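You operate a simulated robot arm through the tools that you are given. There is no shell and no other tool. Be economical: measure what you need, move in short steps, check, and stop when the job is done.

The job below is to be done with a simulated robot arm. You get a single attempt, and the scene is never put back.

Task
Fill the red-band vial to about its line and push the grey stopper in.
Fine: stand it in the filler's well, swing the spout over, fill, swing it clear, then stopper it. Set down upright: what you pick out. Where these are worked on the way, their far stop is far enough and under half their travel is too little: swing spout.

The check looks at the end state, three seconds after you hand in, the way a careful person would. Anything else that was tipped, shoved, dropped, spilled or broken makes it a failure. A push-on lid holds only when it is set on centred and level and pressed home; a screw cap is set on level and turned clockwise until tight.

Robot
A 7-joint arm with a two-finger parallel gripper, fixed in place. Base frame: the origin is at the foot of the arm, x ahead of it, y to its left, z up; the work surface is at about z = 0. Units: cm, rad, N and s.
With the tool pointing down near the work surface it reaches from about 22 to 58 cm from the base axis. Its first joint turns from -1.152 to 1.152 rad. Payload 2.5 kg.
The TCP is the grasp point between the finger pads, 2.3 cm short of the fingertips. In the tool frame z runs along the fingers and y along their closing line. Largest opening 9.4 cm; finger width 3.8, thickness 1; the body of the gripper, 5.4 by 9.6 cm, starts 3.9 cm behind the TCP.
Orientation is that of the tool frame in the base frame, as [roll, pitch, yaw] about the fixed x, y, z axes, in that order (R = Rz(yaw) Ry(pitch) Rx(roll)). With the fingers straight down and closing along the base's y, the tool's x points along the base's -x, its y along +y and its z along -z.

Tools
- The arm moves only by the tool arm_command. Its argument "increments" is a list of rows, each a list of 6 numbers: the shift along the base's x, y, z in cm, then the turn, a rotation vector about the base's x, y, z in rad. In form: [[x, y, z, rx, ry, rz], ...]. A call has 1 to 10 rows; each row is the pose to reach, as a shift and turn from the pose commanded when the call began. "jaw" is the gripper command, from -1 (fully open) to 1 (shut), values between in proportion, set as the call begins (left out, the last holds). A row lasts 0.2 s, in which the tool goes at most 5 cm and 0.15 rad; a call with a longer step from one row to the next is refused whole, and so is a gripper value outside its range. Where a pose cannot be reached the arm comes as near as it can. A force on the tool above 70 N (or 10 N above the force at the start of the call, whichever is more), or a blocked arm, ends the call early, and 0.2 s more pass. The fingers move at their own pace (about 10.8 cm/s each) and stop on an object; they squeeze with about 21 N. The grip force told is the motor's: it shows also when the fingers shut on nothing. Time passes only in rows, and 0.2 s behind the last, so rows that repeat a pose let the fingers close. It gives the time, the measured TCP pose, the force on the tool (base axes), the opening and the grip force at its end, in the units of the frame above (readings bear some noise), with the torque about the TCP (base axes, N m) and any sound that the robot's microphone picked up, and new pictures: "pictures" is both (left out), scene, wrist or none.
- Cameras (640 x 400 px; columns grow to the right, rows downward): "scene" is fixed at [10.64, -40.2, 54.3]; the picture's right is [0.90, -0.43, 0.00], its down [-0.25, -0.54, -0.80] and it looks along [0.34, 0.73, -0.60] (base axes); focal length 318 px, centre (320, 200). "wrist" rides on the gripper at [8.6, 1.6, -7.4] in the tool frame; the picture's right is [-0.18, 0.98, 0.00], its down [-0.58, -0.11, -0.81] and it looks along [-0.79, -0.15, 0.59] (tool axes); focal length 243 px, centre (320, 200).
- measure_at(camera, pixels): there is no depth. For up to 12 entries [column, row, z] of the newest picture of that camera ("zoom" is the newest enlarged one), the place [x, y] in the base frame at which the ray of that pixel passes the height z, good to about 0.2 cm. It takes no simulated time.
- enlarge(camera, box): a new picture of the part [left, top, right, bottom] of that camera's present view, enlarged. It takes no simulated time.
- finish_job(): hands the job in; it is judged then, once.

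Keep the steps short. Do not move on a guess: measure, check each grasp and each placing, and mend mistakes. In all there are 80 turns and 200 pictures (those below and enlarged ones count). Leave the gripper open and the arm clear of the work at the hand-in unless told otherwise, and finish with a single line.

The tools are called after "Emit:" by a JSON object that holds its "api" and its "payload". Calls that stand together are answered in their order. arm_command: Moves the arm, as the interface text tells. Its arguments: {"type":"object","properties":{"increments":{"type":"array"},"jaw":{"type":"number"},"pictures":{"type":"string","enum":["both","scene","wrist","none"]}},"required":["increments"]} The other tools are called the same way: measure_at (camera, pixels) gives the place at which the rays of pixels pass given heights; enlarge (camera, box) takes an enlarged picture of a part of a camera's view; finish_job () hands the job in.

At the start:

```text
t: 0.0
tool_pos: [42.39, 4.84, 33.26]
ee_rot: [3.141, 0.0, 3.141]
contact_force: [0.4, -0.5, 0.9]
wrist_torque: [0.01, -0.01, -0.01]
gripper_width: 9.42
finger_force: 0.0
```

scene: 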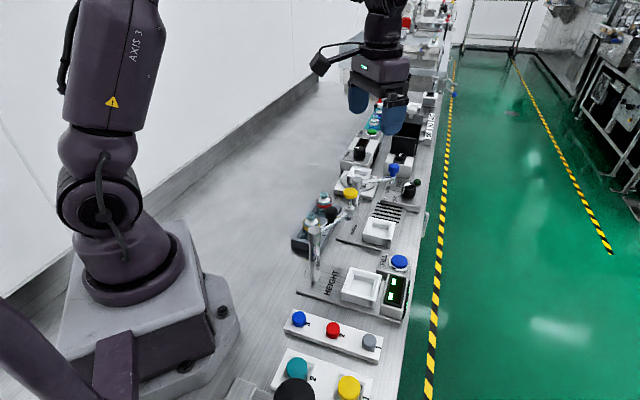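
wrist: 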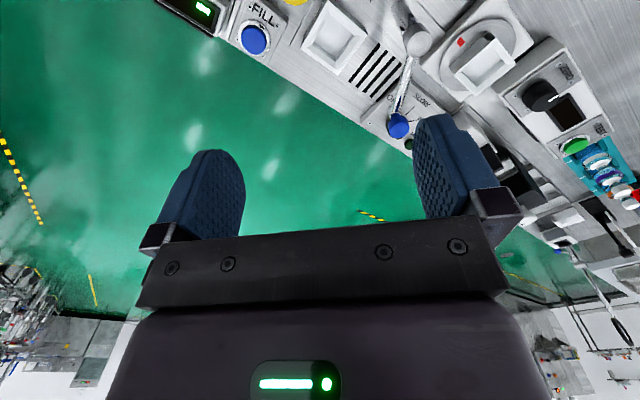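

I see a bench with several devices, so I enlarge the scene view to identify the vials, the filler and the stoppers.

Emit:
{"api": "enlarge", "payload": {"camera": "scene", "box": [270, 170, 430, 270]}}

Emit:
{"api": "enlarge", "payload": {"camera": "scene", "box": [250, 250, 430, 400]}}

Emit:
{"api": "enlarge", "payload": {"camera": "scene", "box": [330, 80, 460, 180]}}

```text
4.00 times, centred on (350, 220) of scene
```

zoom: 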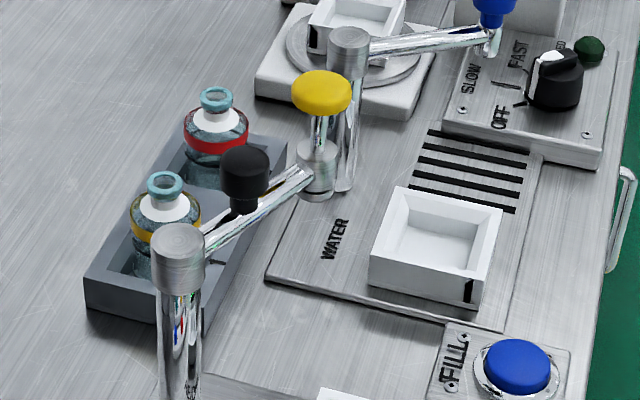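

```text
2.67 times, centred on (340, 325) of scene
```

zoom: 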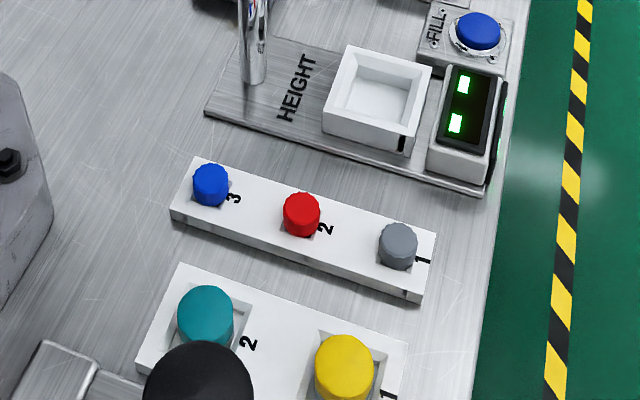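

```text
4.00 times, centred on (395, 130) of scene
```

zoom: 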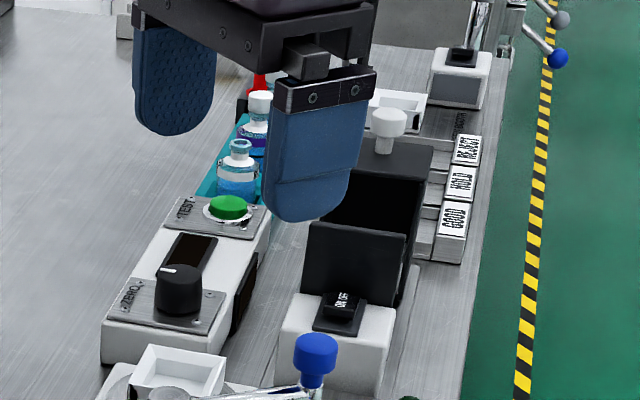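

The red-band vial sits in the grey rack at scene (324,202). I see two posts with arms, a WATER plate and a HEIGHT plate. I measure rough positions for all of these.

Emit:
{"api": "measure_at", "payload": {"camera": "scene", "pixels": [[324, 193, 7], [311, 216, 7], [378, 233, 2], [400, 262, 2], [361, 287, 2], [357, 180, 11], [355, 218, 1], [316, 234, 11], [314, 282, 1], [350, 193, 10], [331, 212, 10], [369, 341, 3]]}}

Emit:
{"api": "measure_at", "payload": {"camera": "scene", "pixels": [[393, 170, 10], [393, 182, 6], [370, 348, 1], [396, 290, 3], [333, 330, 3], [299, 319, 3], [357, 180, 15], [316, 234, 15], [349, 216, 10]]}}

Emit:
{"api": "enlarge", "payload": {"camera": "wrist", "box": [220, 0, 540, 160]}}

```text
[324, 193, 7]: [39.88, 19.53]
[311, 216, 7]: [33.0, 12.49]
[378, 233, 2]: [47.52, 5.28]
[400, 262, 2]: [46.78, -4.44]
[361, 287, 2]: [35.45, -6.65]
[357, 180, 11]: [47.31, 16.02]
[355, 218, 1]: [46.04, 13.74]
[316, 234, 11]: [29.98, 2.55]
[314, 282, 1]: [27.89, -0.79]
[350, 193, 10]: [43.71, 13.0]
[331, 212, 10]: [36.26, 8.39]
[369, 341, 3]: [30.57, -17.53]
```

```text
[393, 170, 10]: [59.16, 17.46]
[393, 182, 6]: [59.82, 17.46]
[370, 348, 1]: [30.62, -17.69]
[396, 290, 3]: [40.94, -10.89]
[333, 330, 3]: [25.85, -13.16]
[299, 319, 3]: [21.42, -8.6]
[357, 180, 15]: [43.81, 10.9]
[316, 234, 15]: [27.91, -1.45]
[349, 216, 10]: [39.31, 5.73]
```

```text
2.00 times, centred on (380, 80) of wrist
```

zoom: 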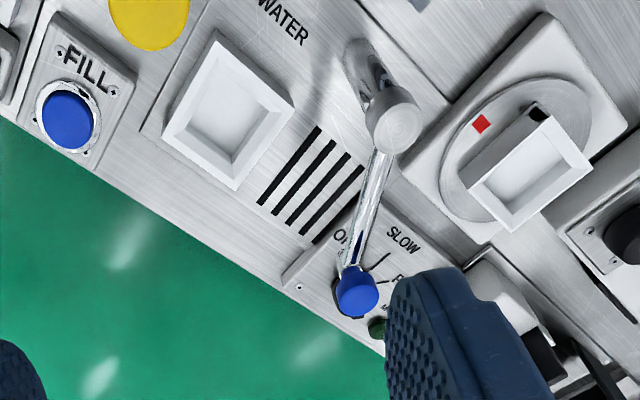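

The WATER plate with its drain slots, well and a post with a blue-knob spout looks like the filler. I pull the arm back 12 cm, staying high, so the wrist camera looks onto the stations.

Emit:
{"api": "arm_command", "payload": {"increments": [[-4, 0, 0, 0, 0, 0], [-8, 0, 0, 0, 0, 0], [-12, 0, 0, 0, 0, 0], [-12, 0, 0, 0, 0, 0]], "jaw": -1}}

```text
t: 1.0
tool_pos: [30.4, 4.87, 33.29]
ee_rot: [-3.141, 0.0, -3.141]
contact_force: [-0.1, -0.3, 0.2]
wrist_torque: [-0.01, 0.02, 0.03]
gripper_width: 9.41
finger_force: 0.2
```

scene: 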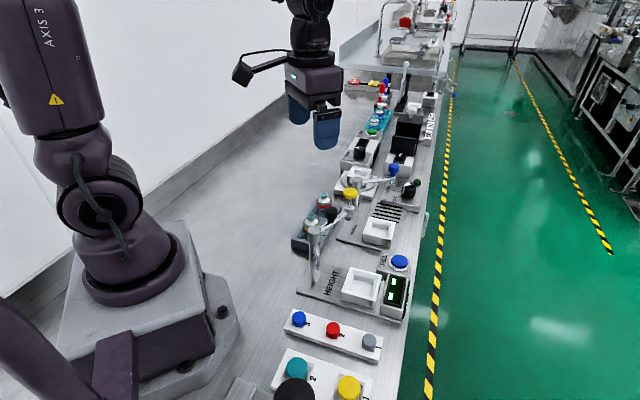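
wrist: 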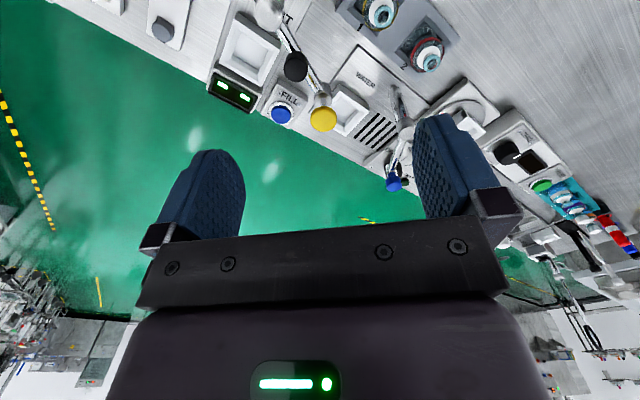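

Emit:
{"api": "enlarge", "payload": {"camera": "wrist", "box": [200, 0, 360, 100]}}

Emit:
{"api": "enlarge", "payload": {"camera": "wrist", "box": [300, 0, 460, 200]}}

Emit:
{"api": "enlarge", "payload": {"camera": "scene", "box": [330, 130, 430, 230]}}

```text
4.00 times, centred on (280, 50) of wrist
```

zoom: 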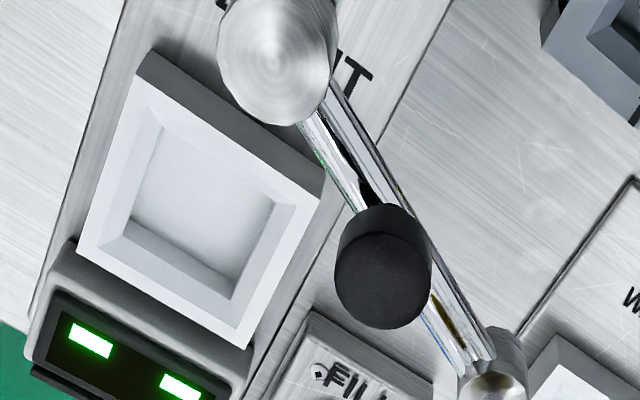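

```text
2.00 times, centred on (380, 100) of wrist
```

zoom: 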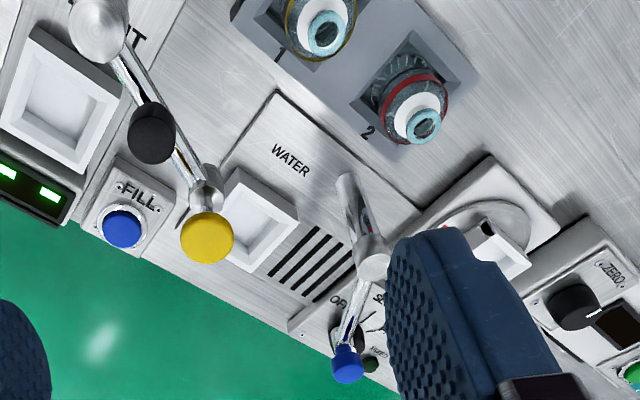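

```text
4.00 times, centred on (380, 180) of scene
```

zoom: 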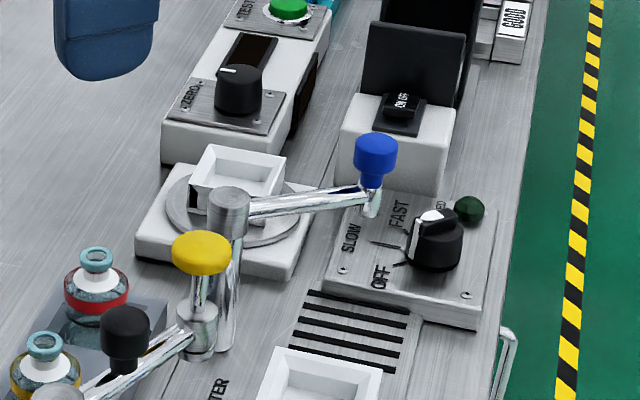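

The blue-knob arm on the WATER post carries a downspout, so it is the spout. The black/yellow arm belongs to the HEIGHT gauge. I triangulate heights by taking the same features in both cameras.

Emit:
{"api": "measure_at", "payload": {"camera": "scene", "pixels": [[324.2, 193.2, 4], [324.2, 193.2, 10], [394, 166, 8], [394, 166, 16], [393, 182.5, 8], [393, 182.5, 16], [357.5, 179, 8], [357.5, 179, 16], [350, 193, 6], [350, 193, 14]]}}

Emit:
{"api": "measure_at", "payload": {"camera": "wrist", "pixels": [[432, 63, 4], [432, 63, 10], [393, 186, 8], [393, 186, 16], [323.5, 122, 6], [323.5, 122, 14], [282, 115, 1], [282, 115, 5], [350, 111, 2], [350, 111, 5], [406, 132, 8], [406, 132, 16]]}}

Emit:
{"api": "measure_at", "payload": {"camera": "scene", "pixels": [[400, 260, 1], [400, 260, 5], [379.5, 228, 2], [379.5, 228, 5], [369.5, 340, 2], [369.5, 340, 6]]}}

```text
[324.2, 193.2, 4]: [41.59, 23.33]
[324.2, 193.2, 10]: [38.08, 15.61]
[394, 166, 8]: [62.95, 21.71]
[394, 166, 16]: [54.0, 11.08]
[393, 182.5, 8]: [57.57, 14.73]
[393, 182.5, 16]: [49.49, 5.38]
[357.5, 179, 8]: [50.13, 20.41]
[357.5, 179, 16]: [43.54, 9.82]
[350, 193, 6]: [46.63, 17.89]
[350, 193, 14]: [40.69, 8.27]
```

```text
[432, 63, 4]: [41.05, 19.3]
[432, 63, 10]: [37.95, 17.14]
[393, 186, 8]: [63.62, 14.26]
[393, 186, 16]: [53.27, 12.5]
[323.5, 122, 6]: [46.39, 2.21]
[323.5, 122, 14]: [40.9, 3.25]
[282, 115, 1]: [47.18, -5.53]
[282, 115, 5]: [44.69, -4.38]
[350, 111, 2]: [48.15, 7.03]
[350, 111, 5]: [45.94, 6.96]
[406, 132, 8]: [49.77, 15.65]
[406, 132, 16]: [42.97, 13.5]
```

```text
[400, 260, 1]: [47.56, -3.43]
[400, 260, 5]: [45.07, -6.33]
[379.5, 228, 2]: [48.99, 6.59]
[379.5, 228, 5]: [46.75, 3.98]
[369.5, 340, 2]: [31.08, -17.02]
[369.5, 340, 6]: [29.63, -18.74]
```

Results: red vial lip about (39.0, 17.7, 8.3), post about (46.3, 14.3), spout knob about (55.2, 12.7, 14.7), FILL button about (46.2, -4.9, 3.1). I move lower and behind the vial rack for a closer look.

Emit:
{"api": "arm_command", "payload": {"increments": [[-1, 4, -4, 0, 0, 0], [-2, 8, -8, 0, 0, 0], [-3, 12, -12, 0, 0, 0], [-3, 12, -12, 0, 0, 0]], "pictures": "wrist"}}

```text
refused: row 1 steps farther than a row can; nothing moved
```

The steps were too long, so I shorten them.

Emit:
{"api": "arm_command", "payload": {"increments": [[-0.6, 3, -3, 0, 0, 0], [-1.2, 6, -6, 0, 0, 0], [-2, 9, -9, 0, 0, 0], [-3, 12, -12, 0, 0, 0], [-3, 12, -12, 0, 0, 0]], "pictures": "wrist"}}

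```text
t: 2.2
tool_pos: [27.36, 16.78, 21.28]
ee_rot: [-3.141, 0.0, 3.141]
contact_force: [-1.0, -0.4, -0.7]
wrist_torque: [-0.04, 0.0, 0.01]
gripper_width: 9.4
finger_force: 0.0
```

wrist: 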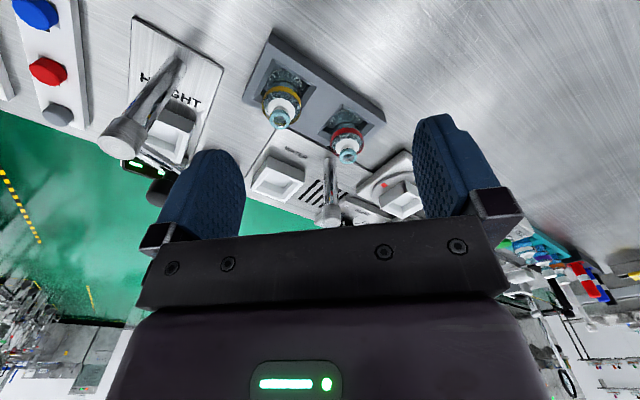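

Emit:
{"api": "enlarge", "payload": {"camera": "wrist", "box": [240, 20, 400, 180]}}

Emit:
{"api": "enlarge", "payload": {"camera": "scene", "box": [285, 180, 365, 260]}}

```text
2.50 times, centred on (320, 100) of wrist
```

zoom: 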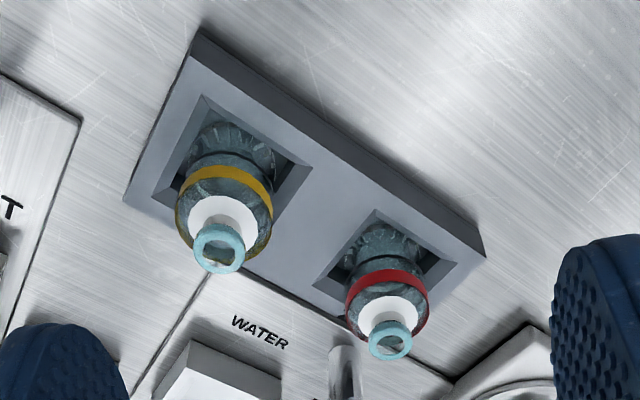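

```text
5.00 times, centred on (325, 220) of scene
```

zoom: 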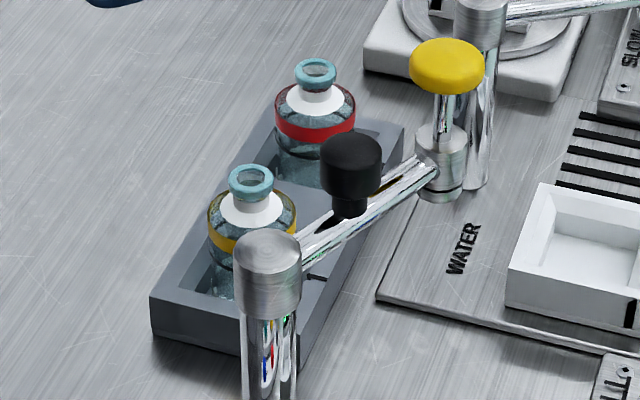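

I measure vial and rack geometry from both views.

Emit:
{"api": "measure_at", "payload": {"camera": "wrist", "pixels": [[348, 156, 6], [348, 156, 9], [279.6, 118.8, 6], [279.6, 118.8, 9], [330.4, 136.4, 5], [363, 139.6, 5], [387, 122, 3], [271, 40, 3], [242, 99, 3], [348, 105, 3], [377, 123, 3], [318, 133, 3]]}}

Emit:
{"api": "measure_at", "payload": {"camera": "zoom", "pixels": [[317, 70, 6], [317, 70, 9], [251, 176, 6], [251, 176, 9], [275, 130, 6], [355, 130, 6], [405, 125, 3], [152, 296, 3], [297, 70, 8.3], [337, 70, 8.3], [300, 345, 3]]}}

```text
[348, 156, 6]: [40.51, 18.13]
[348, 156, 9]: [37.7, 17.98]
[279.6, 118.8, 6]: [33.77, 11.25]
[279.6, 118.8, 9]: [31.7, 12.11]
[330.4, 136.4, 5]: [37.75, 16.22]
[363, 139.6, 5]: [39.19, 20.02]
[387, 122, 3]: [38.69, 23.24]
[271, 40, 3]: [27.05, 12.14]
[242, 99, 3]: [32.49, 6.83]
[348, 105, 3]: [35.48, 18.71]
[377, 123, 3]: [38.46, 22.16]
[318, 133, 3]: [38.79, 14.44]
```

```text
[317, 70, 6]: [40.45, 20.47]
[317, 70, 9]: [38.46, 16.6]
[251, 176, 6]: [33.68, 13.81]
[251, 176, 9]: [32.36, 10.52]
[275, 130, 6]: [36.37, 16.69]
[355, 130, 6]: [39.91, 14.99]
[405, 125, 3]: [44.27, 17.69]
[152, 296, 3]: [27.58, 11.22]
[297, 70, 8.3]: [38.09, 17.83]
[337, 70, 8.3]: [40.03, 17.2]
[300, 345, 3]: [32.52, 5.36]
```

The vial's lip is at about (39.0, 18.0, 8.0), its body is about 3.9 cm across, and the rack axis runs at 45°. I turn the tool +45° about z so the fingers close across the rack and the camera stays clear of the gauge arm. I hover high over the vial.

Emit:
{"api": "arm_command", "payload": {"increments": [[2, 0.2, 0, 0, 0, 0.14], [4, 0.4, 0, 0, 0, 0.28], [6, 0.6, 0, 0, 0, 0.42], [8, 0.8, 0, 0, 0, 0.56], [10, 1, 0, 0, 0, 0.7], [11.64, 1.17, -2, 0, 0, 0.785], [11.64, 1.17, -5, 0, 0, 0.785], [11.64, 1.17, -5, 0, 0, 0.785]], "jaw": -0.3}}

```text
t: 4.0
tool_pos: [39.02, 18.06, 16.38]
ee_rot: [-3.141, 0.0, -2.354]
contact_force: [-0.1, 0.3, 0.9]
wrist_torque: [0.0, -0.01, 0.02]
gripper_width: 6.12
finger_force: 0.0
```

scene: 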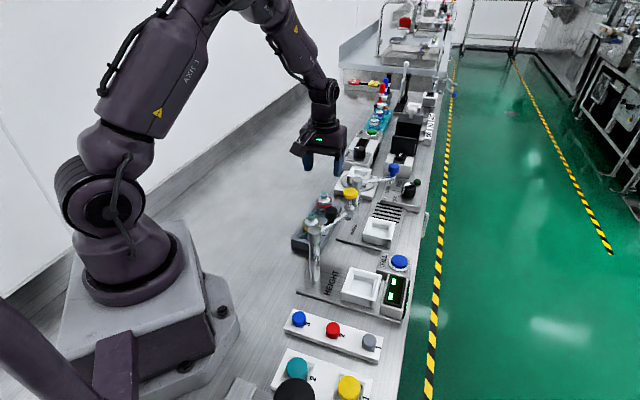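
wrist: 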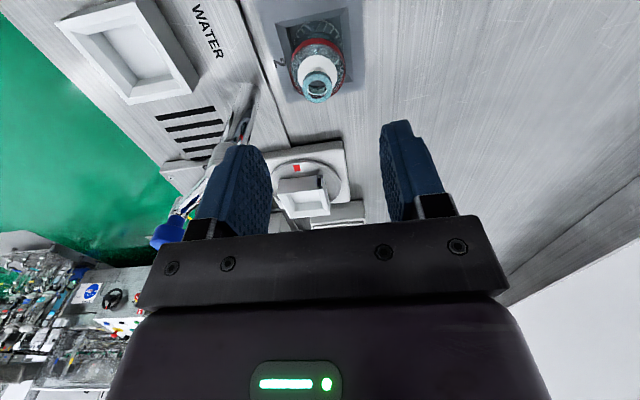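

The vial lip is at (318,86) in the wrist view and the well is visible at the upper left. I measure both.

Emit:
{"api": "measure_at", "payload": {"camera": "wrist", "pixels": [[318, 88, 7], [318, 88, 8], [318, 88, 9], [135, 3, 3], [198, 80, 3], [128, 104, 3], [57, 22, 3], [318, 55, 5], [290, 75, 5], [344, 70, 5]]}}

Emit:
{"api": "enlarge", "payload": {"camera": "wrist", "box": [240, 0, 400, 120]}}

Emit:
{"api": "enlarge", "payload": {"camera": "scene", "box": [350, 205, 430, 275]}}

```text
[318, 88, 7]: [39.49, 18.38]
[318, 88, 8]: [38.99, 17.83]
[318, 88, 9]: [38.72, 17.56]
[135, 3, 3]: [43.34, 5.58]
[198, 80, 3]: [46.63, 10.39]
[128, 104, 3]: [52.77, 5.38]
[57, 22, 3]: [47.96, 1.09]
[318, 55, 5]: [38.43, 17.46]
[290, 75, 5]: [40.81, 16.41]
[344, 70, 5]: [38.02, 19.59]
```

```text
3.33 times, centred on (320, 60) of wrist
```

zoom: 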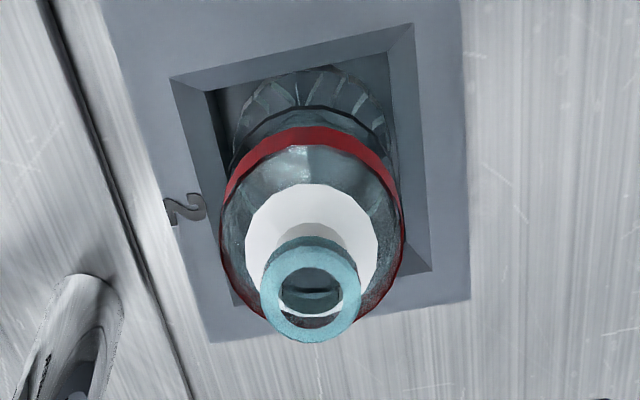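

```text
5.71 times, centred on (390, 240) of scene
```

zoom: 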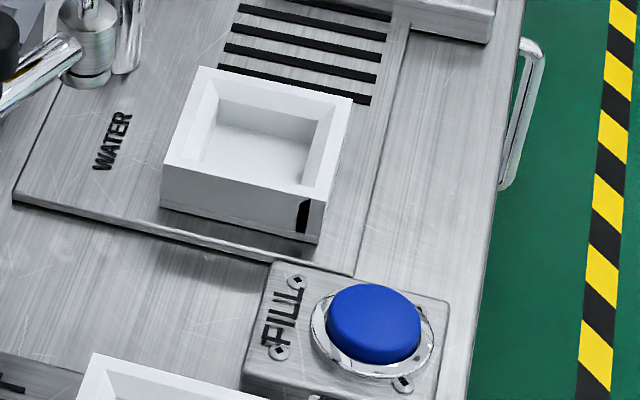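

Emit:
{"api": "measure_at", "payload": {"camera": "zoom", "pixels": [[200, 67, 2], [352, 98, 2], [315, 205, 2], [163, 168, 2], [200, 67, 4], [352, 98, 4], [315, 205, 4], [163, 168, 4], [262, 145, 1], [160, 207, 0.5], [318, 243, 0.5]]}}

Emit:
{"api": "measure_at", "payload": {"camera": "wrist", "pixels": [[135, 3, 2], [198, 80, 2], [128, 104, 2], [57, 22, 2], [135, 3, 4], [198, 80, 4], [128, 104, 4], [57, 22, 4], [98, 37, 1], [125, 27, 1], [165, 68, 1], [132, 77, 1]]}}

Emit:
{"api": "enlarge", "payload": {"camera": "wrist", "box": [40, 0, 240, 125]}}

```text
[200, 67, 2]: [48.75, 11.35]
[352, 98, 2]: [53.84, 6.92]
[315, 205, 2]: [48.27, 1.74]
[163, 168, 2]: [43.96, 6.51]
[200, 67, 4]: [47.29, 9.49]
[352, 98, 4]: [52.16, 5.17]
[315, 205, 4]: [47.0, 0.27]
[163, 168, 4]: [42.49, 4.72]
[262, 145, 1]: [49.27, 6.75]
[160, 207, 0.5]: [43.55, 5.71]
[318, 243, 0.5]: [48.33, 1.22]
```

```text
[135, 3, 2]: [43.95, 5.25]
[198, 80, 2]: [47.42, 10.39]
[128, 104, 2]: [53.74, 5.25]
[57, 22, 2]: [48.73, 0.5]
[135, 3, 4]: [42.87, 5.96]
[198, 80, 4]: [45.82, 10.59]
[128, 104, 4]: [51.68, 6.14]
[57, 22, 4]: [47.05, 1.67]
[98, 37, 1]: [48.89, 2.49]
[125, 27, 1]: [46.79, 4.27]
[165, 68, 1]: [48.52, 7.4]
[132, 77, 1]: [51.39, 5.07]
```

```text
3.20 times, centred on (140, 62) of wrist
```

zoom: 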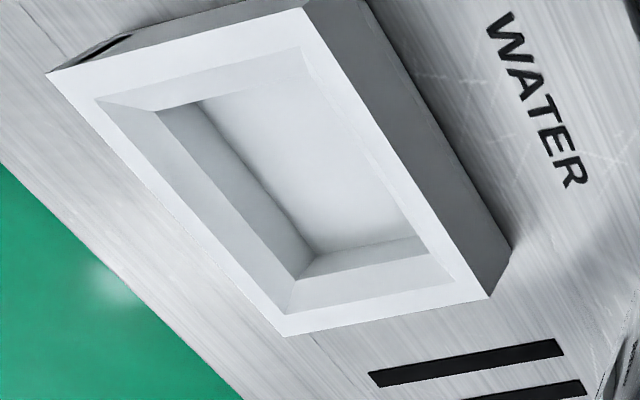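

The well centre is about (47.8, 5.7) with its rim at about z 3. The vial axis is at (39.0, 17.9). I lower straight down to TCP z≈5.8 with the jaws at 6 cm.

Emit:
{"api": "arm_command", "payload": {"increments": [[0, -0.15, -3.5, 0, 0, 0], [0, -0.15, -6.5, 0, 0, 0], [0, -0.15, -8.5, 0, 0, 0], [0, -0.15, -10.6, 0, 0, 0], [0, -0.15, -10.6, 0, 0, 0]]}}

```text
t: 5.2
tool_pos: [39.1, 17.9, 5.76]
ee_rot: [3.141, -0.001, -2.356]
contact_force: [-0.1, 0.1, 0.2]
wrist_torque: [-0.01, 0.0, 0.01]
gripper_width: 6.1
finger_force: 0.2
```

scene: 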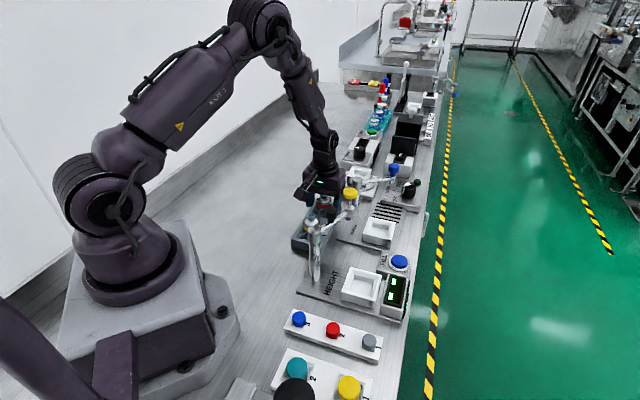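
wrist: 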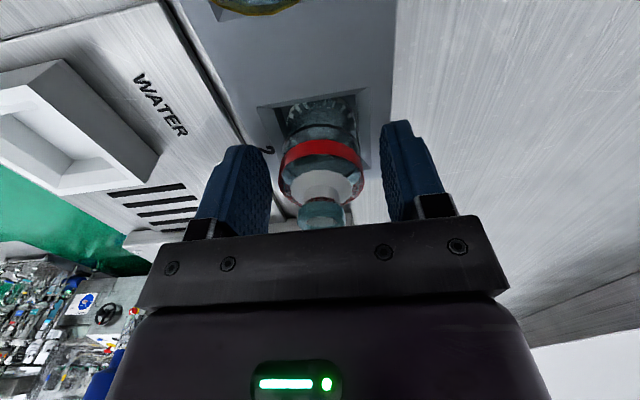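

The fingers straddle the vial body evenly, so I close on it.

Emit:
{"api": "arm_command", "payload": {"increments": [[0, 0, 0, 0, 0, 0], [0, 0, 0, 0, 0, 0], [0, 0, 0, 0, 0, 0]], "jaw": 0.6, "pictures": "wrist"}}

```text
t: 6.0
tool_pos: [39.08, 17.85, 5.71]
ee_rot: [-3.14, 0.0, -2.357]
contact_force: [-0.3, -0.5, -0.6]
wrist_torque: [0.02, -0.04, -0.01]
gripper_width: 3.91
finger_force: 21.4
```

wrist: 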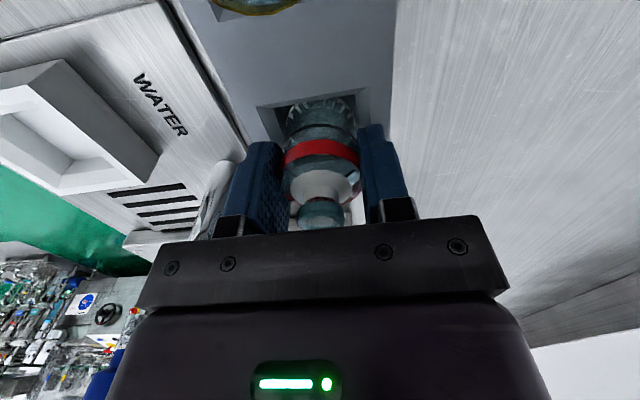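

Gripped at 3.91 cm with 21 N. I lift straight up 14 cm.

Emit:
{"api": "arm_command", "payload": {"increments": [[0, 0, 1.5, 0, 0, 0], [0, 0, 4, 0, 0, 0], [0, 0, 7, 0, 0, 0], [0, 0, 10, 0, 0, 0], [0, 0, 13, 0, 0, 0], [0, 0, 14, 0, 0, 0], [0, 0, 14, 0, 0, 0]]}}

```text
t: 7.6
tool_pos: [39.13, 17.95, 19.8]
ee_rot: [-3.14, -0.001, -2.355]
contact_force: [0.0, -0.3, 0.3]
wrist_torque: [0.0, 0.01, 0.01]
gripper_width: 3.9
finger_force: 21.0
```

scene: 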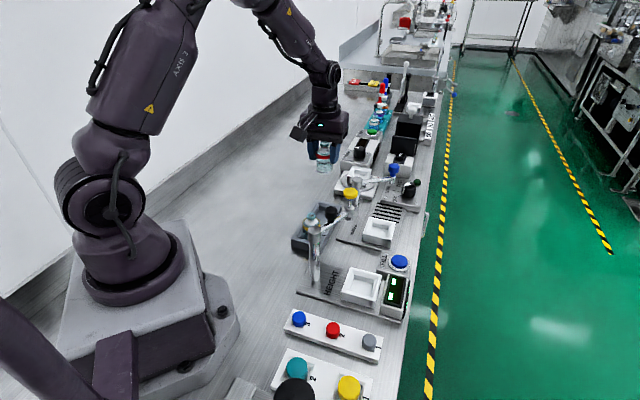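
wrist: 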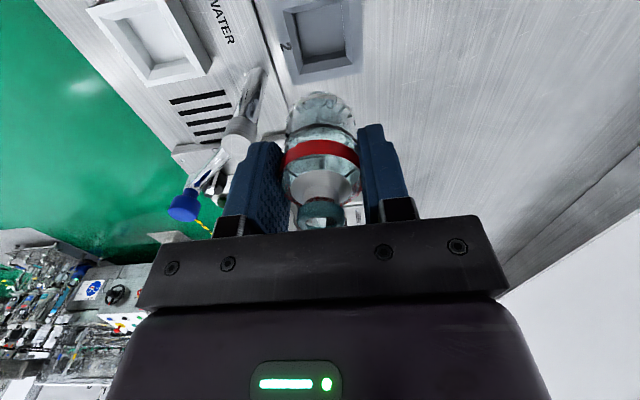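

The vial is lifted and upright. I enlarge it to find its fill line and its length.

Emit:
{"api": "enlarge", "payload": {"camera": "scene", "box": [304, 130, 348, 180]}}

Emit:
{"api": "enlarge", "payload": {"camera": "wrist", "box": [270, 80, 380, 240]}}

```text
8.00 times, centred on (326, 155) of scene
```

zoom: 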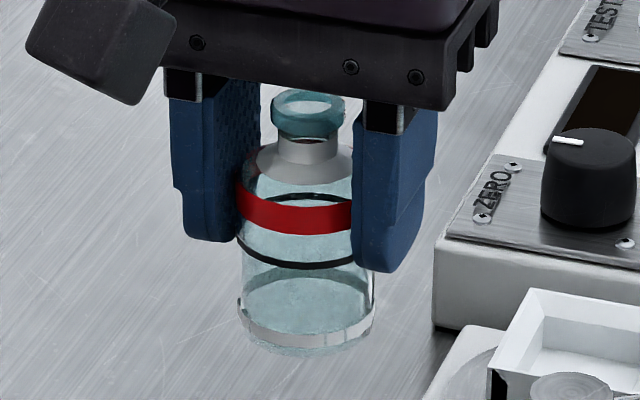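

```text
2.50 times, centred on (325, 160) of wrist
```

zoom: 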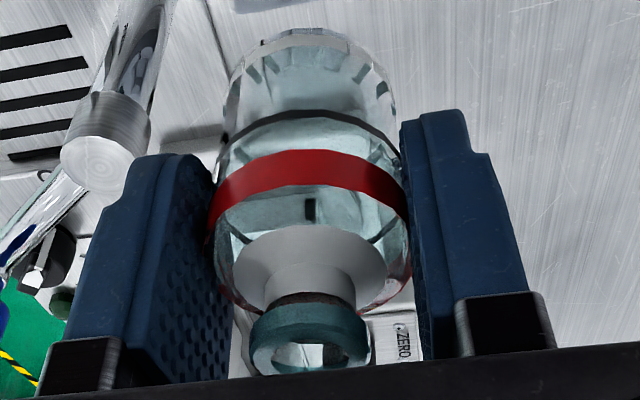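

Emit:
{"api": "measure_at", "payload": {"camera": "zoom", "pixels": [[307, 328, 13], [307, 328, 14], [307, 328, 15], [308, 100, 21], [308, 100, 22], [308, 100, 23], [301, 230, 16], [301, 230, 17], [301, 230, 18]]}}

```text
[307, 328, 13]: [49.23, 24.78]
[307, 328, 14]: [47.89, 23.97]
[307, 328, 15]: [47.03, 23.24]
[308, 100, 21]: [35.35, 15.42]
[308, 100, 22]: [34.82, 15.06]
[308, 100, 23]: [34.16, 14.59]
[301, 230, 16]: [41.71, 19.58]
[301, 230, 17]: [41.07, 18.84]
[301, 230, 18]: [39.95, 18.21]
```

That zoom was the wrist one, so I redo this in scene pixels.

Emit:
{"api": "measure_at", "payload": {"camera": "scene", "pixels": [[324.4, 171, 14], [324.4, 171, 15], [324.4, 171, 16], [324.5, 142.5, 21], [324.5, 142.5, 22], [324.5, 142.5, 23], [323.6, 158.8, 17], [323.6, 158.8, 18], [323.6, 158.8, 19]]}}

```text
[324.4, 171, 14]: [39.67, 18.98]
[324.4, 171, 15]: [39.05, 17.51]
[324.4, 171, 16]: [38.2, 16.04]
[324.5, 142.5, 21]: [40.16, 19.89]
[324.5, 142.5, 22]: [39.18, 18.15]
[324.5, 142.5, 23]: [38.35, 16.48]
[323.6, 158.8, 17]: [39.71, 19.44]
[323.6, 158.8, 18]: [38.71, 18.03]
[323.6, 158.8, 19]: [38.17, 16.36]
```

The vial bottom is 5.1 cm below the TCP and the line sits about 3.3 cm above the bottom. I carry it high to above the well.

Emit:
{"api": "arm_command", "payload": {"increments": [[2, -2.8, 0, 0, 0, 0], [4, -5.6, 0, 0, 0, 0], [6, -8.4, 0, 0, 0, 0], [8, -11.2, 0, 0, 0, 0], [8.7, -12.2, 0, 0, 0, 0], [8.7, -12.2, 0, 0, 0, 0]]}}

```text
t: 9.0
tool_pos: [47.61, 5.71, 19.78]
ee_rot: [-3.141, 0.0, -2.356]
contact_force: [0.3, -0.8, 0.9]
wrist_torque: [-0.01, -0.03, 0.01]
gripper_width: 3.86
finger_force: 21.3
```

scene: 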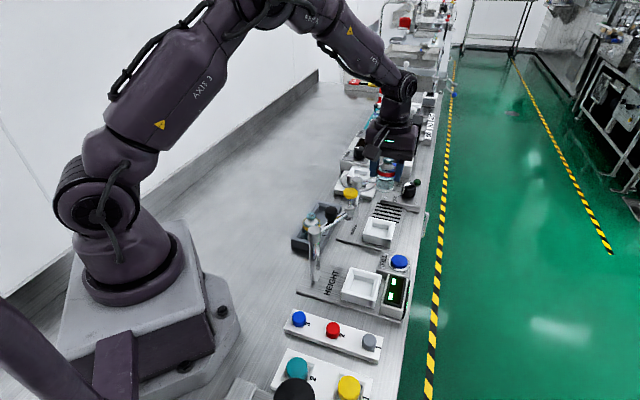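
wrist: 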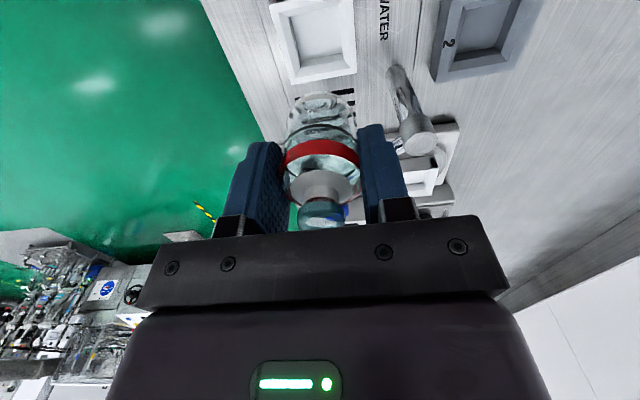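

I re-measure the well from this closer wrist view before lowering.

Emit:
{"api": "enlarge", "payload": {"camera": "wrist", "box": [240, 0, 400, 100]}}

Emit:
{"api": "measure_at", "payload": {"camera": "wrist", "pixels": [[270, 12, 3], [293, 84, 3], [356, 72, 3], [353, 3, 3]]}}

```text
4.00 times, centred on (320, 50) of wrist
```

zoom: 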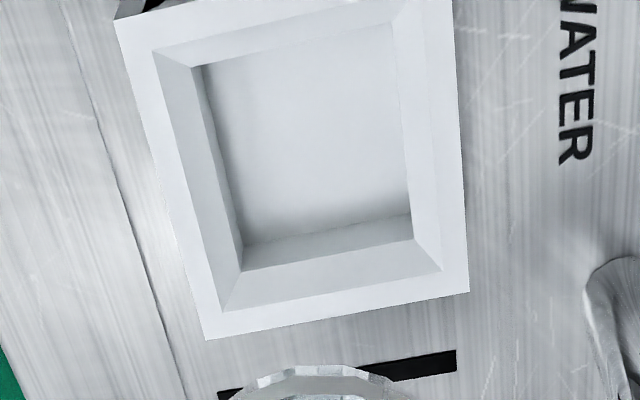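

```text
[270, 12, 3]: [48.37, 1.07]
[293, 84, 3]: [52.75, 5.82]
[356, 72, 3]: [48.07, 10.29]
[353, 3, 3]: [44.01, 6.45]
```

Emit:
{"api": "measure_at", "payload": {"camera": "zoom", "pixels": [[116, 18, 3], [207, 338, 3], [468, 290, 3], [152, 52, 3], [392, 22, 3], [442, 270, 3], [222, 312, 3], [195, 68, 1], [405, 45, 1], [412, 213, 1], [243, 268, 1]]}}

Emit:
{"api": "measure_at", "payload": {"camera": "scene", "pixels": [[369, 222.1, 3], [395.6, 227.2, 3], [389.1, 245.9, 3], [362.5, 239.4, 3]]}}

Emit:
{"api": "enlarge", "payload": {"camera": "scene", "box": [355, 210, 405, 255]}}

```text
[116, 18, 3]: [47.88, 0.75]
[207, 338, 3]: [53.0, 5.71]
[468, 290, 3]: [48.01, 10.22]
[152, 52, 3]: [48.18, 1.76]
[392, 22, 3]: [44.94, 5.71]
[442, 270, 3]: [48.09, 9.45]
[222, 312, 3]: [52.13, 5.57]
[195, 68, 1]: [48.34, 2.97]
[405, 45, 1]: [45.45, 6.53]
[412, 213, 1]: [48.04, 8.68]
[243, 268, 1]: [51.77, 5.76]
```

```text
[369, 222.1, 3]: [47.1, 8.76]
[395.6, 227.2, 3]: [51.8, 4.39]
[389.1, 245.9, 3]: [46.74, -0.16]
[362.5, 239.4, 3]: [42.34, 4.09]
```

```text
8.89 times, centred on (380, 232) of scene
```

zoom: 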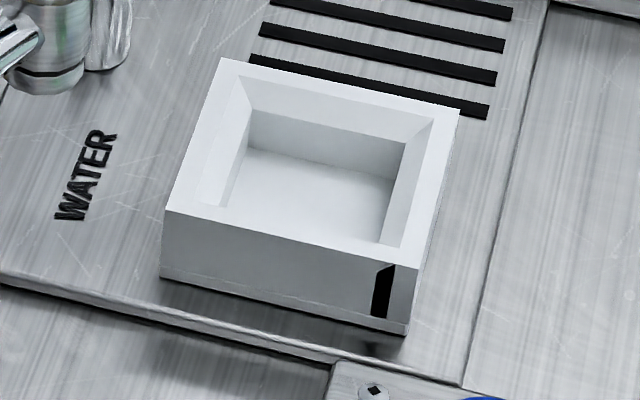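

Emit:
{"api": "measure_at", "payload": {"camera": "zoom", "pixels": [[222, 58, 3], [459, 108, 3], [418, 268, 3], [165, 208, 3], [160, 278, 0.5], [408, 333, 0.5], [242, 82, 3], [428, 125, 3], [400, 243, 3], [200, 195, 3], [240, 150, 1], [385, 243, 1]]}}

```text
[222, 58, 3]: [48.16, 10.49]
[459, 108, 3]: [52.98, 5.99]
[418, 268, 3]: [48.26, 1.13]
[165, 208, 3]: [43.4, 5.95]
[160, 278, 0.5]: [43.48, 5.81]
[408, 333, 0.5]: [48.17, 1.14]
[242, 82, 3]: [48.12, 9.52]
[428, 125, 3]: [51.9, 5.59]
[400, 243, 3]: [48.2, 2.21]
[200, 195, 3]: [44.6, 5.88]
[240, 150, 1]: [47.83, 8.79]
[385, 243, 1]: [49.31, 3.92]
```

The well centre refines to (48.2, 5.8), the rim is at z 3.0 and the floor is about 4.4 cm wide. I correct by +0.4 in x and lower until the vial bottom is just above the rim.

Emit:
{"api": "arm_command", "payload": {"increments": [[0.4, 0.05, -1, 0, 0, 0], [0.4, 0.05, -4, 0, 0, 0], [0.4, 0.05, -7, 0, 0, 0], [0.4, 0.05, -10, 0, 0, 0], [0.4, 0.05, -11, 0, 0, 0], [0.4, 0.05, -11, 0, 0, 0]]}}

```text
t: 10.4
tool_pos: [48.14, 5.69, 8.75]
ee_rot: [3.14, -0.001, -2.355]
contact_force: [0.3, 0.4, -0.5]
wrist_torque: [0.02, -0.04, 0.01]
gripper_width: 3.9
finger_force: 21.1
```

scene: 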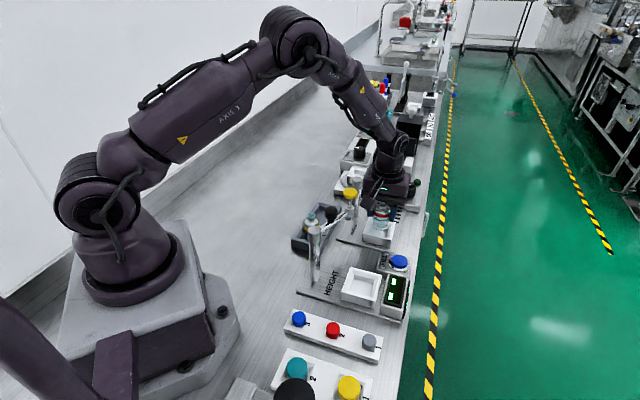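
wrist: 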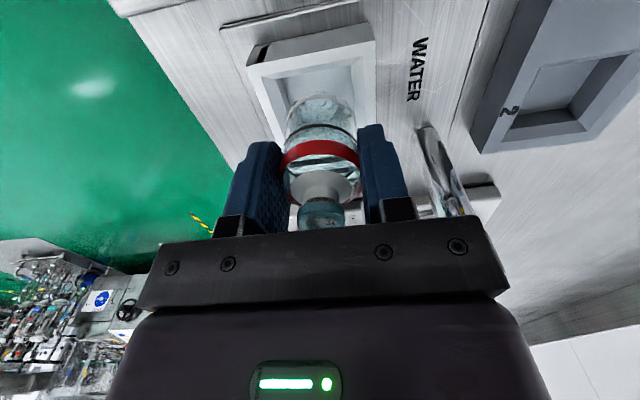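

Emit:
{"api": "enlarge", "payload": {"camera": "scene", "box": [350, 170, 430, 260]}}

Emit:
{"api": "enlarge", "payload": {"camera": "wrist", "box": [220, 20, 420, 160]}}

```text
4.44 times, centred on (390, 215) of scene
```

zoom: 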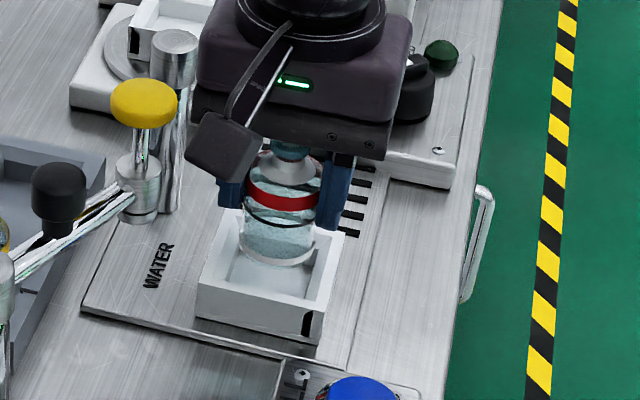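

```text
2.86 times, centred on (320, 90) of wrist
```

zoom: 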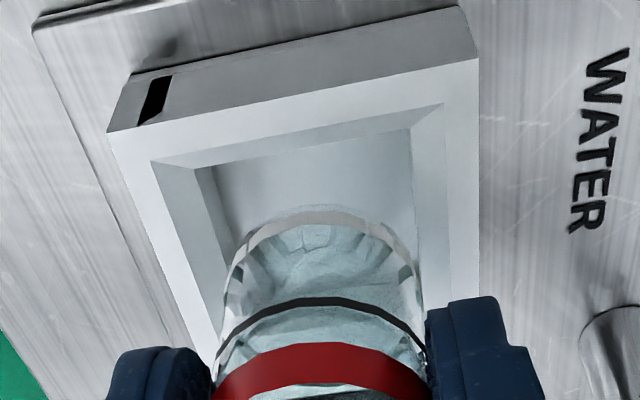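

The vial looks centred over the well. I lower it in small steps and watch the force.

Emit:
{"api": "arm_command", "payload": {"increments": [[0, 0.05, -1, 0, 0, 0], [0, 0.05, -1.8, 0, 0, 0], [0, 0.05, -2.3, 0, 0, 0], [0, 0.05, -2.6, 0, 0, 0], [0, 0.05, -2.6, 0, 0, 0]]}}

```text
t: 11.6
tool_pos: [48.21, 5.72, 6.0]
ee_rot: [3.14, 0.0, -2.356]
contact_force: [-4.4, -4.1, 3.2]
wrist_torque: [-0.03, 0.22, 0.0]
gripper_width: 3.85
finger_force: 20.9
```

scene: 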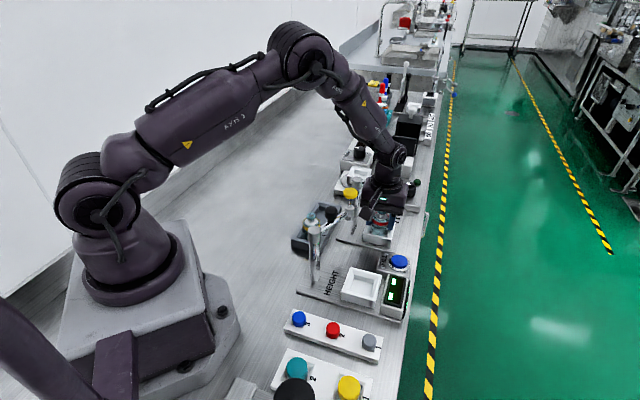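
wrist: 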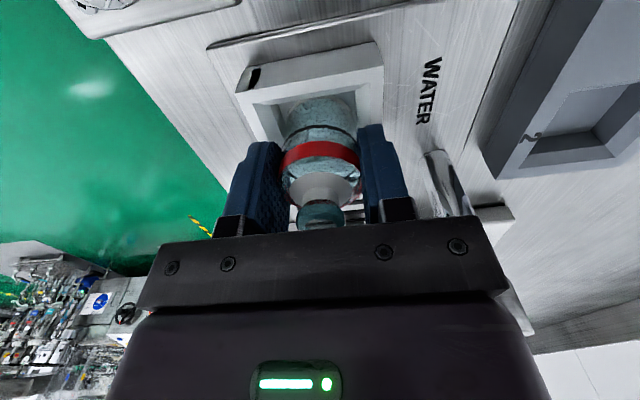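

A sideways force of about 6 N points to (-x, -y), so the vial touches the far wall. I shift 0.15 cm on each axis away from it and lower slightly.

Emit:
{"api": "arm_command", "payload": {"increments": [[-0.15, -0.15, 0, 0, 0, 0], [-0.15, -0.15, -0.1, 0, 0, 0], [-0.15, -0.15, -0.2, 0, 0, 0], [-0.15, -0.15, -0.2, 0, 0, 0]], "pictures": "none"}}

```text
t: 12.6
tool_pos: [48.01, 5.59, 5.94]
ee_rot: [-3.138, 0.002, -2.357]
contact_force: [1.2, 1.3, 3.6]
wrist_torque: [-0.02, -0.11, -0.01]
gripper_width: 3.88
finger_force: 21.1
```

Emit:
{"api": "arm_command", "payload": {"increments": [[0.03, 0.03, -0.1, 0, 0, 0], [0.03, 0.03, -0.2, 0, 0, 0], [0.03, 0.03, -0.2, 0, 0, 0]]}}

```text
t: 13.4
tool_pos: [48.1, 5.63, 5.8]
ee_rot: [-3.141, -0.001, -2.356]
contact_force: [0.8, 0.0, 1.6]
wrist_torque: [0.05, -0.03, -0.03]
gripper_width: 3.85
finger_force: 21.1
```

scene: 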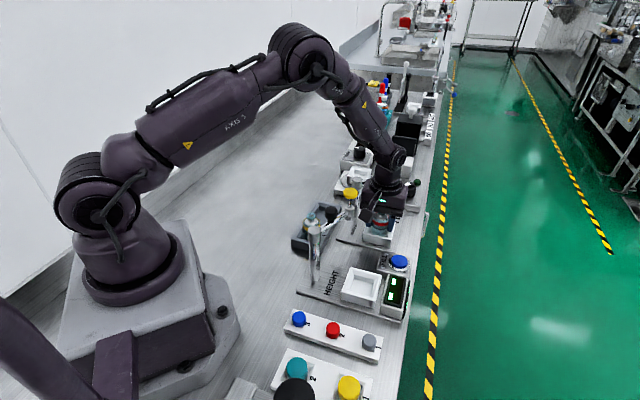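
wrist: 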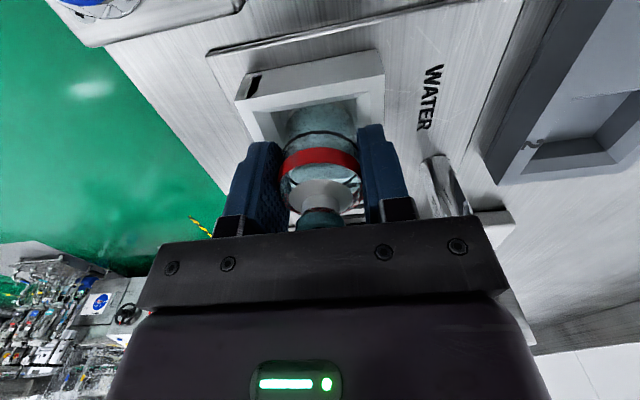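

Emit:
{"api": "enlarge", "payload": {"camera": "wrist", "box": [240, 40, 400, 240]}}

Emit:
{"api": "enlarge", "payload": {"camera": "scene", "box": [350, 180, 420, 250]}}

```text
2.00 times, centred on (320, 140) of wrist
```

zoom: 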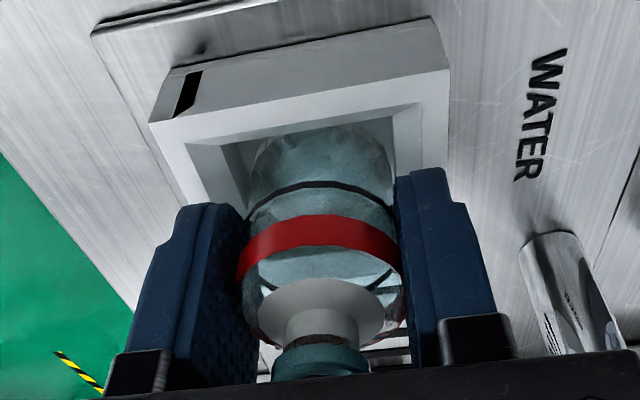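

```text
5.71 times, centred on (385, 215) of scene
```

zoom: 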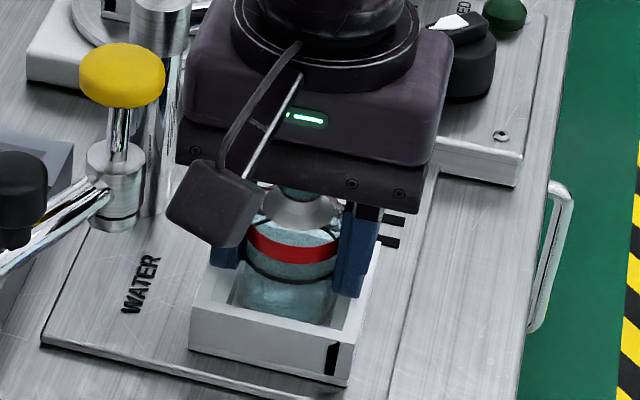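

The lip looks slightly higher between the fingers than before, so the vial is probably on the floor. I press another 0.2 cm to confirm.

Emit:
{"api": "arm_command", "payload": {"increments": [[0, 0, -0.1, 0, 0, 0], [0, 0, -0.2, 0, 0, 0], [0, 0, -0.2, 0, 0, 0]], "pictures": "wrist"}}

```text
t: 14.2
tool_pos: [48.1, 5.7, 5.5]
ee_rot: [3.141, 0.0, -2.357]
contact_force: [0.4, -0.2, 2.8]
wrist_torque: [-0.01, -0.03, 0.0]
gripper_width: 3.86
finger_force: 21.1
```

wrist: 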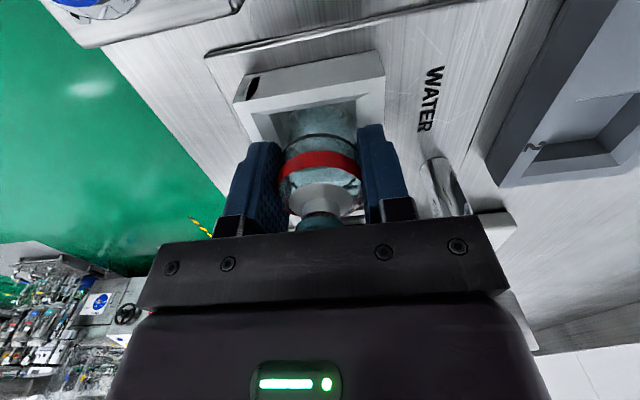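

The vial slides up in the grip, so it is standing on the well floor. I open the jaws moderately and check.

Emit:
{"api": "arm_command", "payload": {"increments": [[0, 0, 0.1, 0, 0, 0], [0, 0, 0.1, 0, 0, 0], [0, 0, 0.1, 0, 0, 0]], "jaw": -0.3}}

```text
t: 15.0
tool_pos: [48.1, 5.58, 5.63]
ee_rot: [-3.141, -0.002, -2.355]
contact_force: [0.5, 0.2, 0.7]
wrist_torque: [0.03, 0.0, 0.01]
gripper_width: 6.14
finger_force: 0.0
```

scene: 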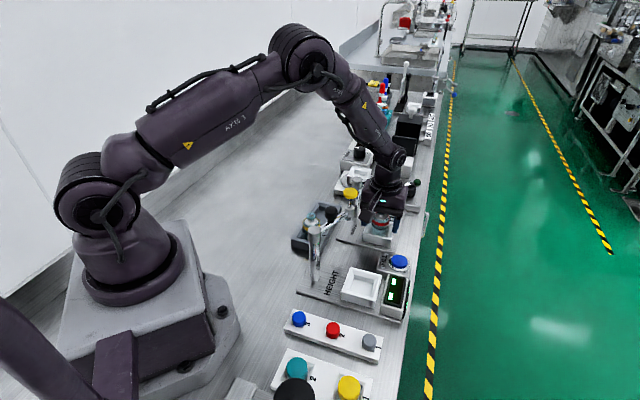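
wrist: 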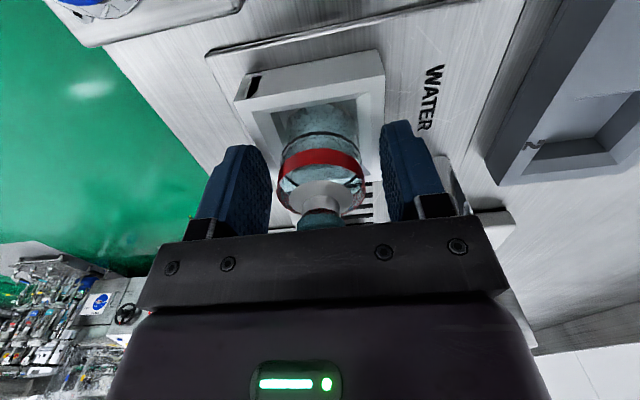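

The vial stands free between the fingers. I rise straight up, clear of it.

Emit:
{"api": "arm_command", "payload": {"increments": [[0, 0, 1.5, 0, 0, 0], [0, 0, 5, 0, 0, 0], [0, 0, 9, 0, 0, 0], [0, 0, 13, 0, 0, 0], [0, 0, 16, 0, 0, 0], [-3, -3, 18, 0, 0, 0], [-3, -3, 18, 0, 0, 0]]}}

Emit:
{"api": "enlarge", "payload": {"camera": "scene", "box": [340, 160, 420, 250]}}

Emit:
{"api": "enlarge", "payload": {"camera": "wrist", "box": [240, 0, 400, 100]}}

```text
t: 16.6
tool_pos: [44.95, 2.64, 23.69]
ee_rot: [3.14, 0.001, -2.354]
contact_force: [0.4, -0.4, 0.1]
wrist_torque: [-0.05, 0.02, 0.01]
gripper_width: 6.14
finger_force: 0.1
```

scene: 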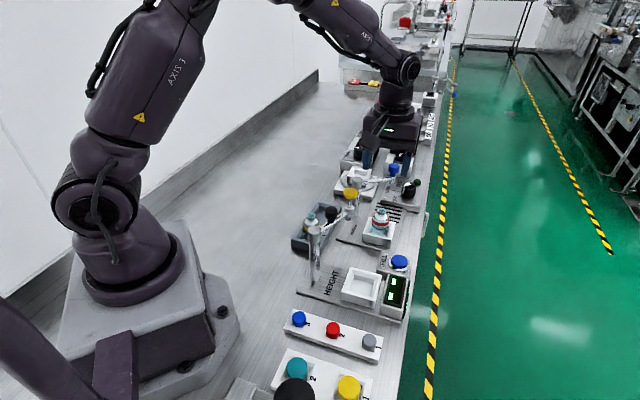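
wrist: 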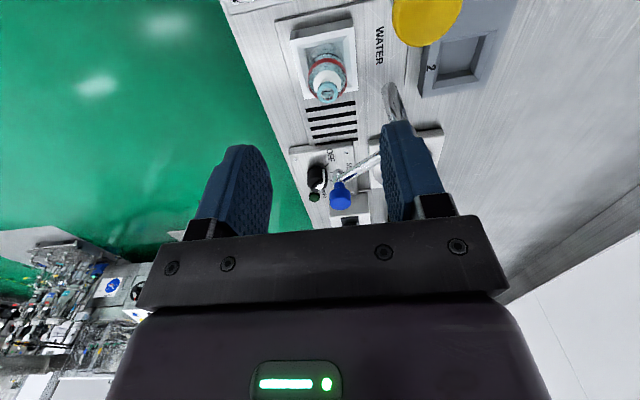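

```text
4.44 times, centred on (380, 205) of scene
```

zoom: 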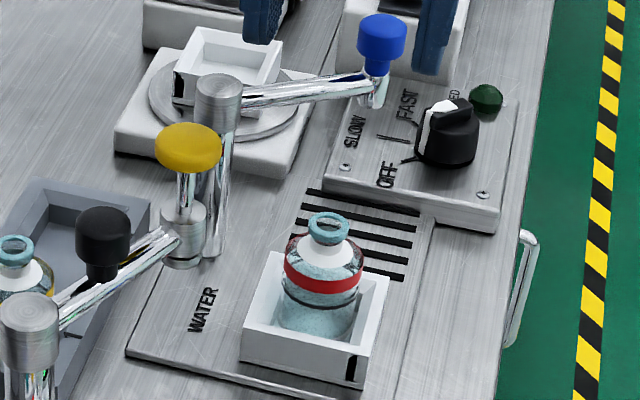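

```text
4.00 times, centred on (320, 50) of wrist
```

zoom: 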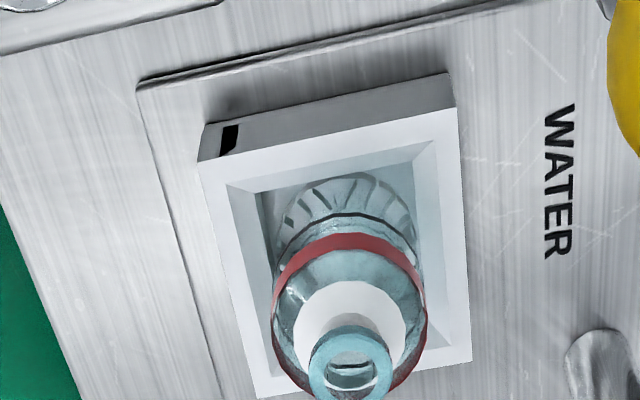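

The vial stands upright in the well. Next is the spout, so I triangulate the blue knob and the spout tip again.

Emit:
{"api": "measure_at", "payload": {"camera": "scene", "pixels": [[394, 166.3, 13], [394, 166.3, 15], [391.8, 184.3, 8], [391.8, 184.3, 10], [357, 178.5, 12.5], [382, 210, 8], [382, 210, 8.5]]}}

Emit:
{"api": "enlarge", "payload": {"camera": "wrist", "box": [300, 60, 420, 220]}}

```text
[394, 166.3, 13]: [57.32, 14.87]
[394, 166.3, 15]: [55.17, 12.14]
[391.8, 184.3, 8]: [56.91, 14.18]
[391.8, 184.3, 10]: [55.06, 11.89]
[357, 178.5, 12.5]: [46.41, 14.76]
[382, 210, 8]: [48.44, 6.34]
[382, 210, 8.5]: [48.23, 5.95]
```

```text
2.50 times, centred on (360, 140) of wrist
```

zoom: 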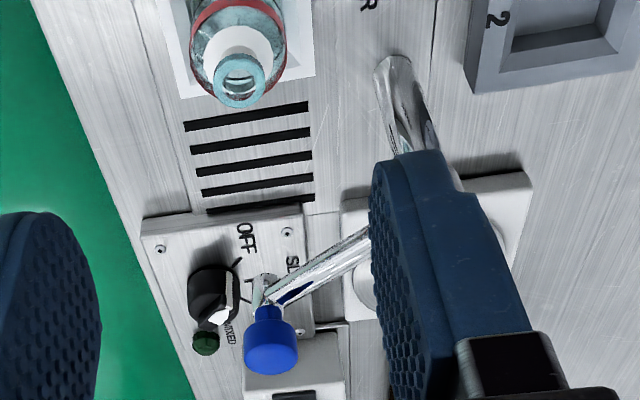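

Emit:
{"api": "measure_at", "payload": {"camera": "zoom", "pixels": [[270, 352, 13], [270, 352, 15], [262, 278, 8], [262, 278, 10], [245, 352, 14.7], [297, 350, 14.7]]}}

```text
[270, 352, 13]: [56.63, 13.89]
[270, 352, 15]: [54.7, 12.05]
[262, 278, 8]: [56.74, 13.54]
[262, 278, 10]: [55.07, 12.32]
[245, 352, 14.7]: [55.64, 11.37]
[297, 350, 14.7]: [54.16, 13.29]
```

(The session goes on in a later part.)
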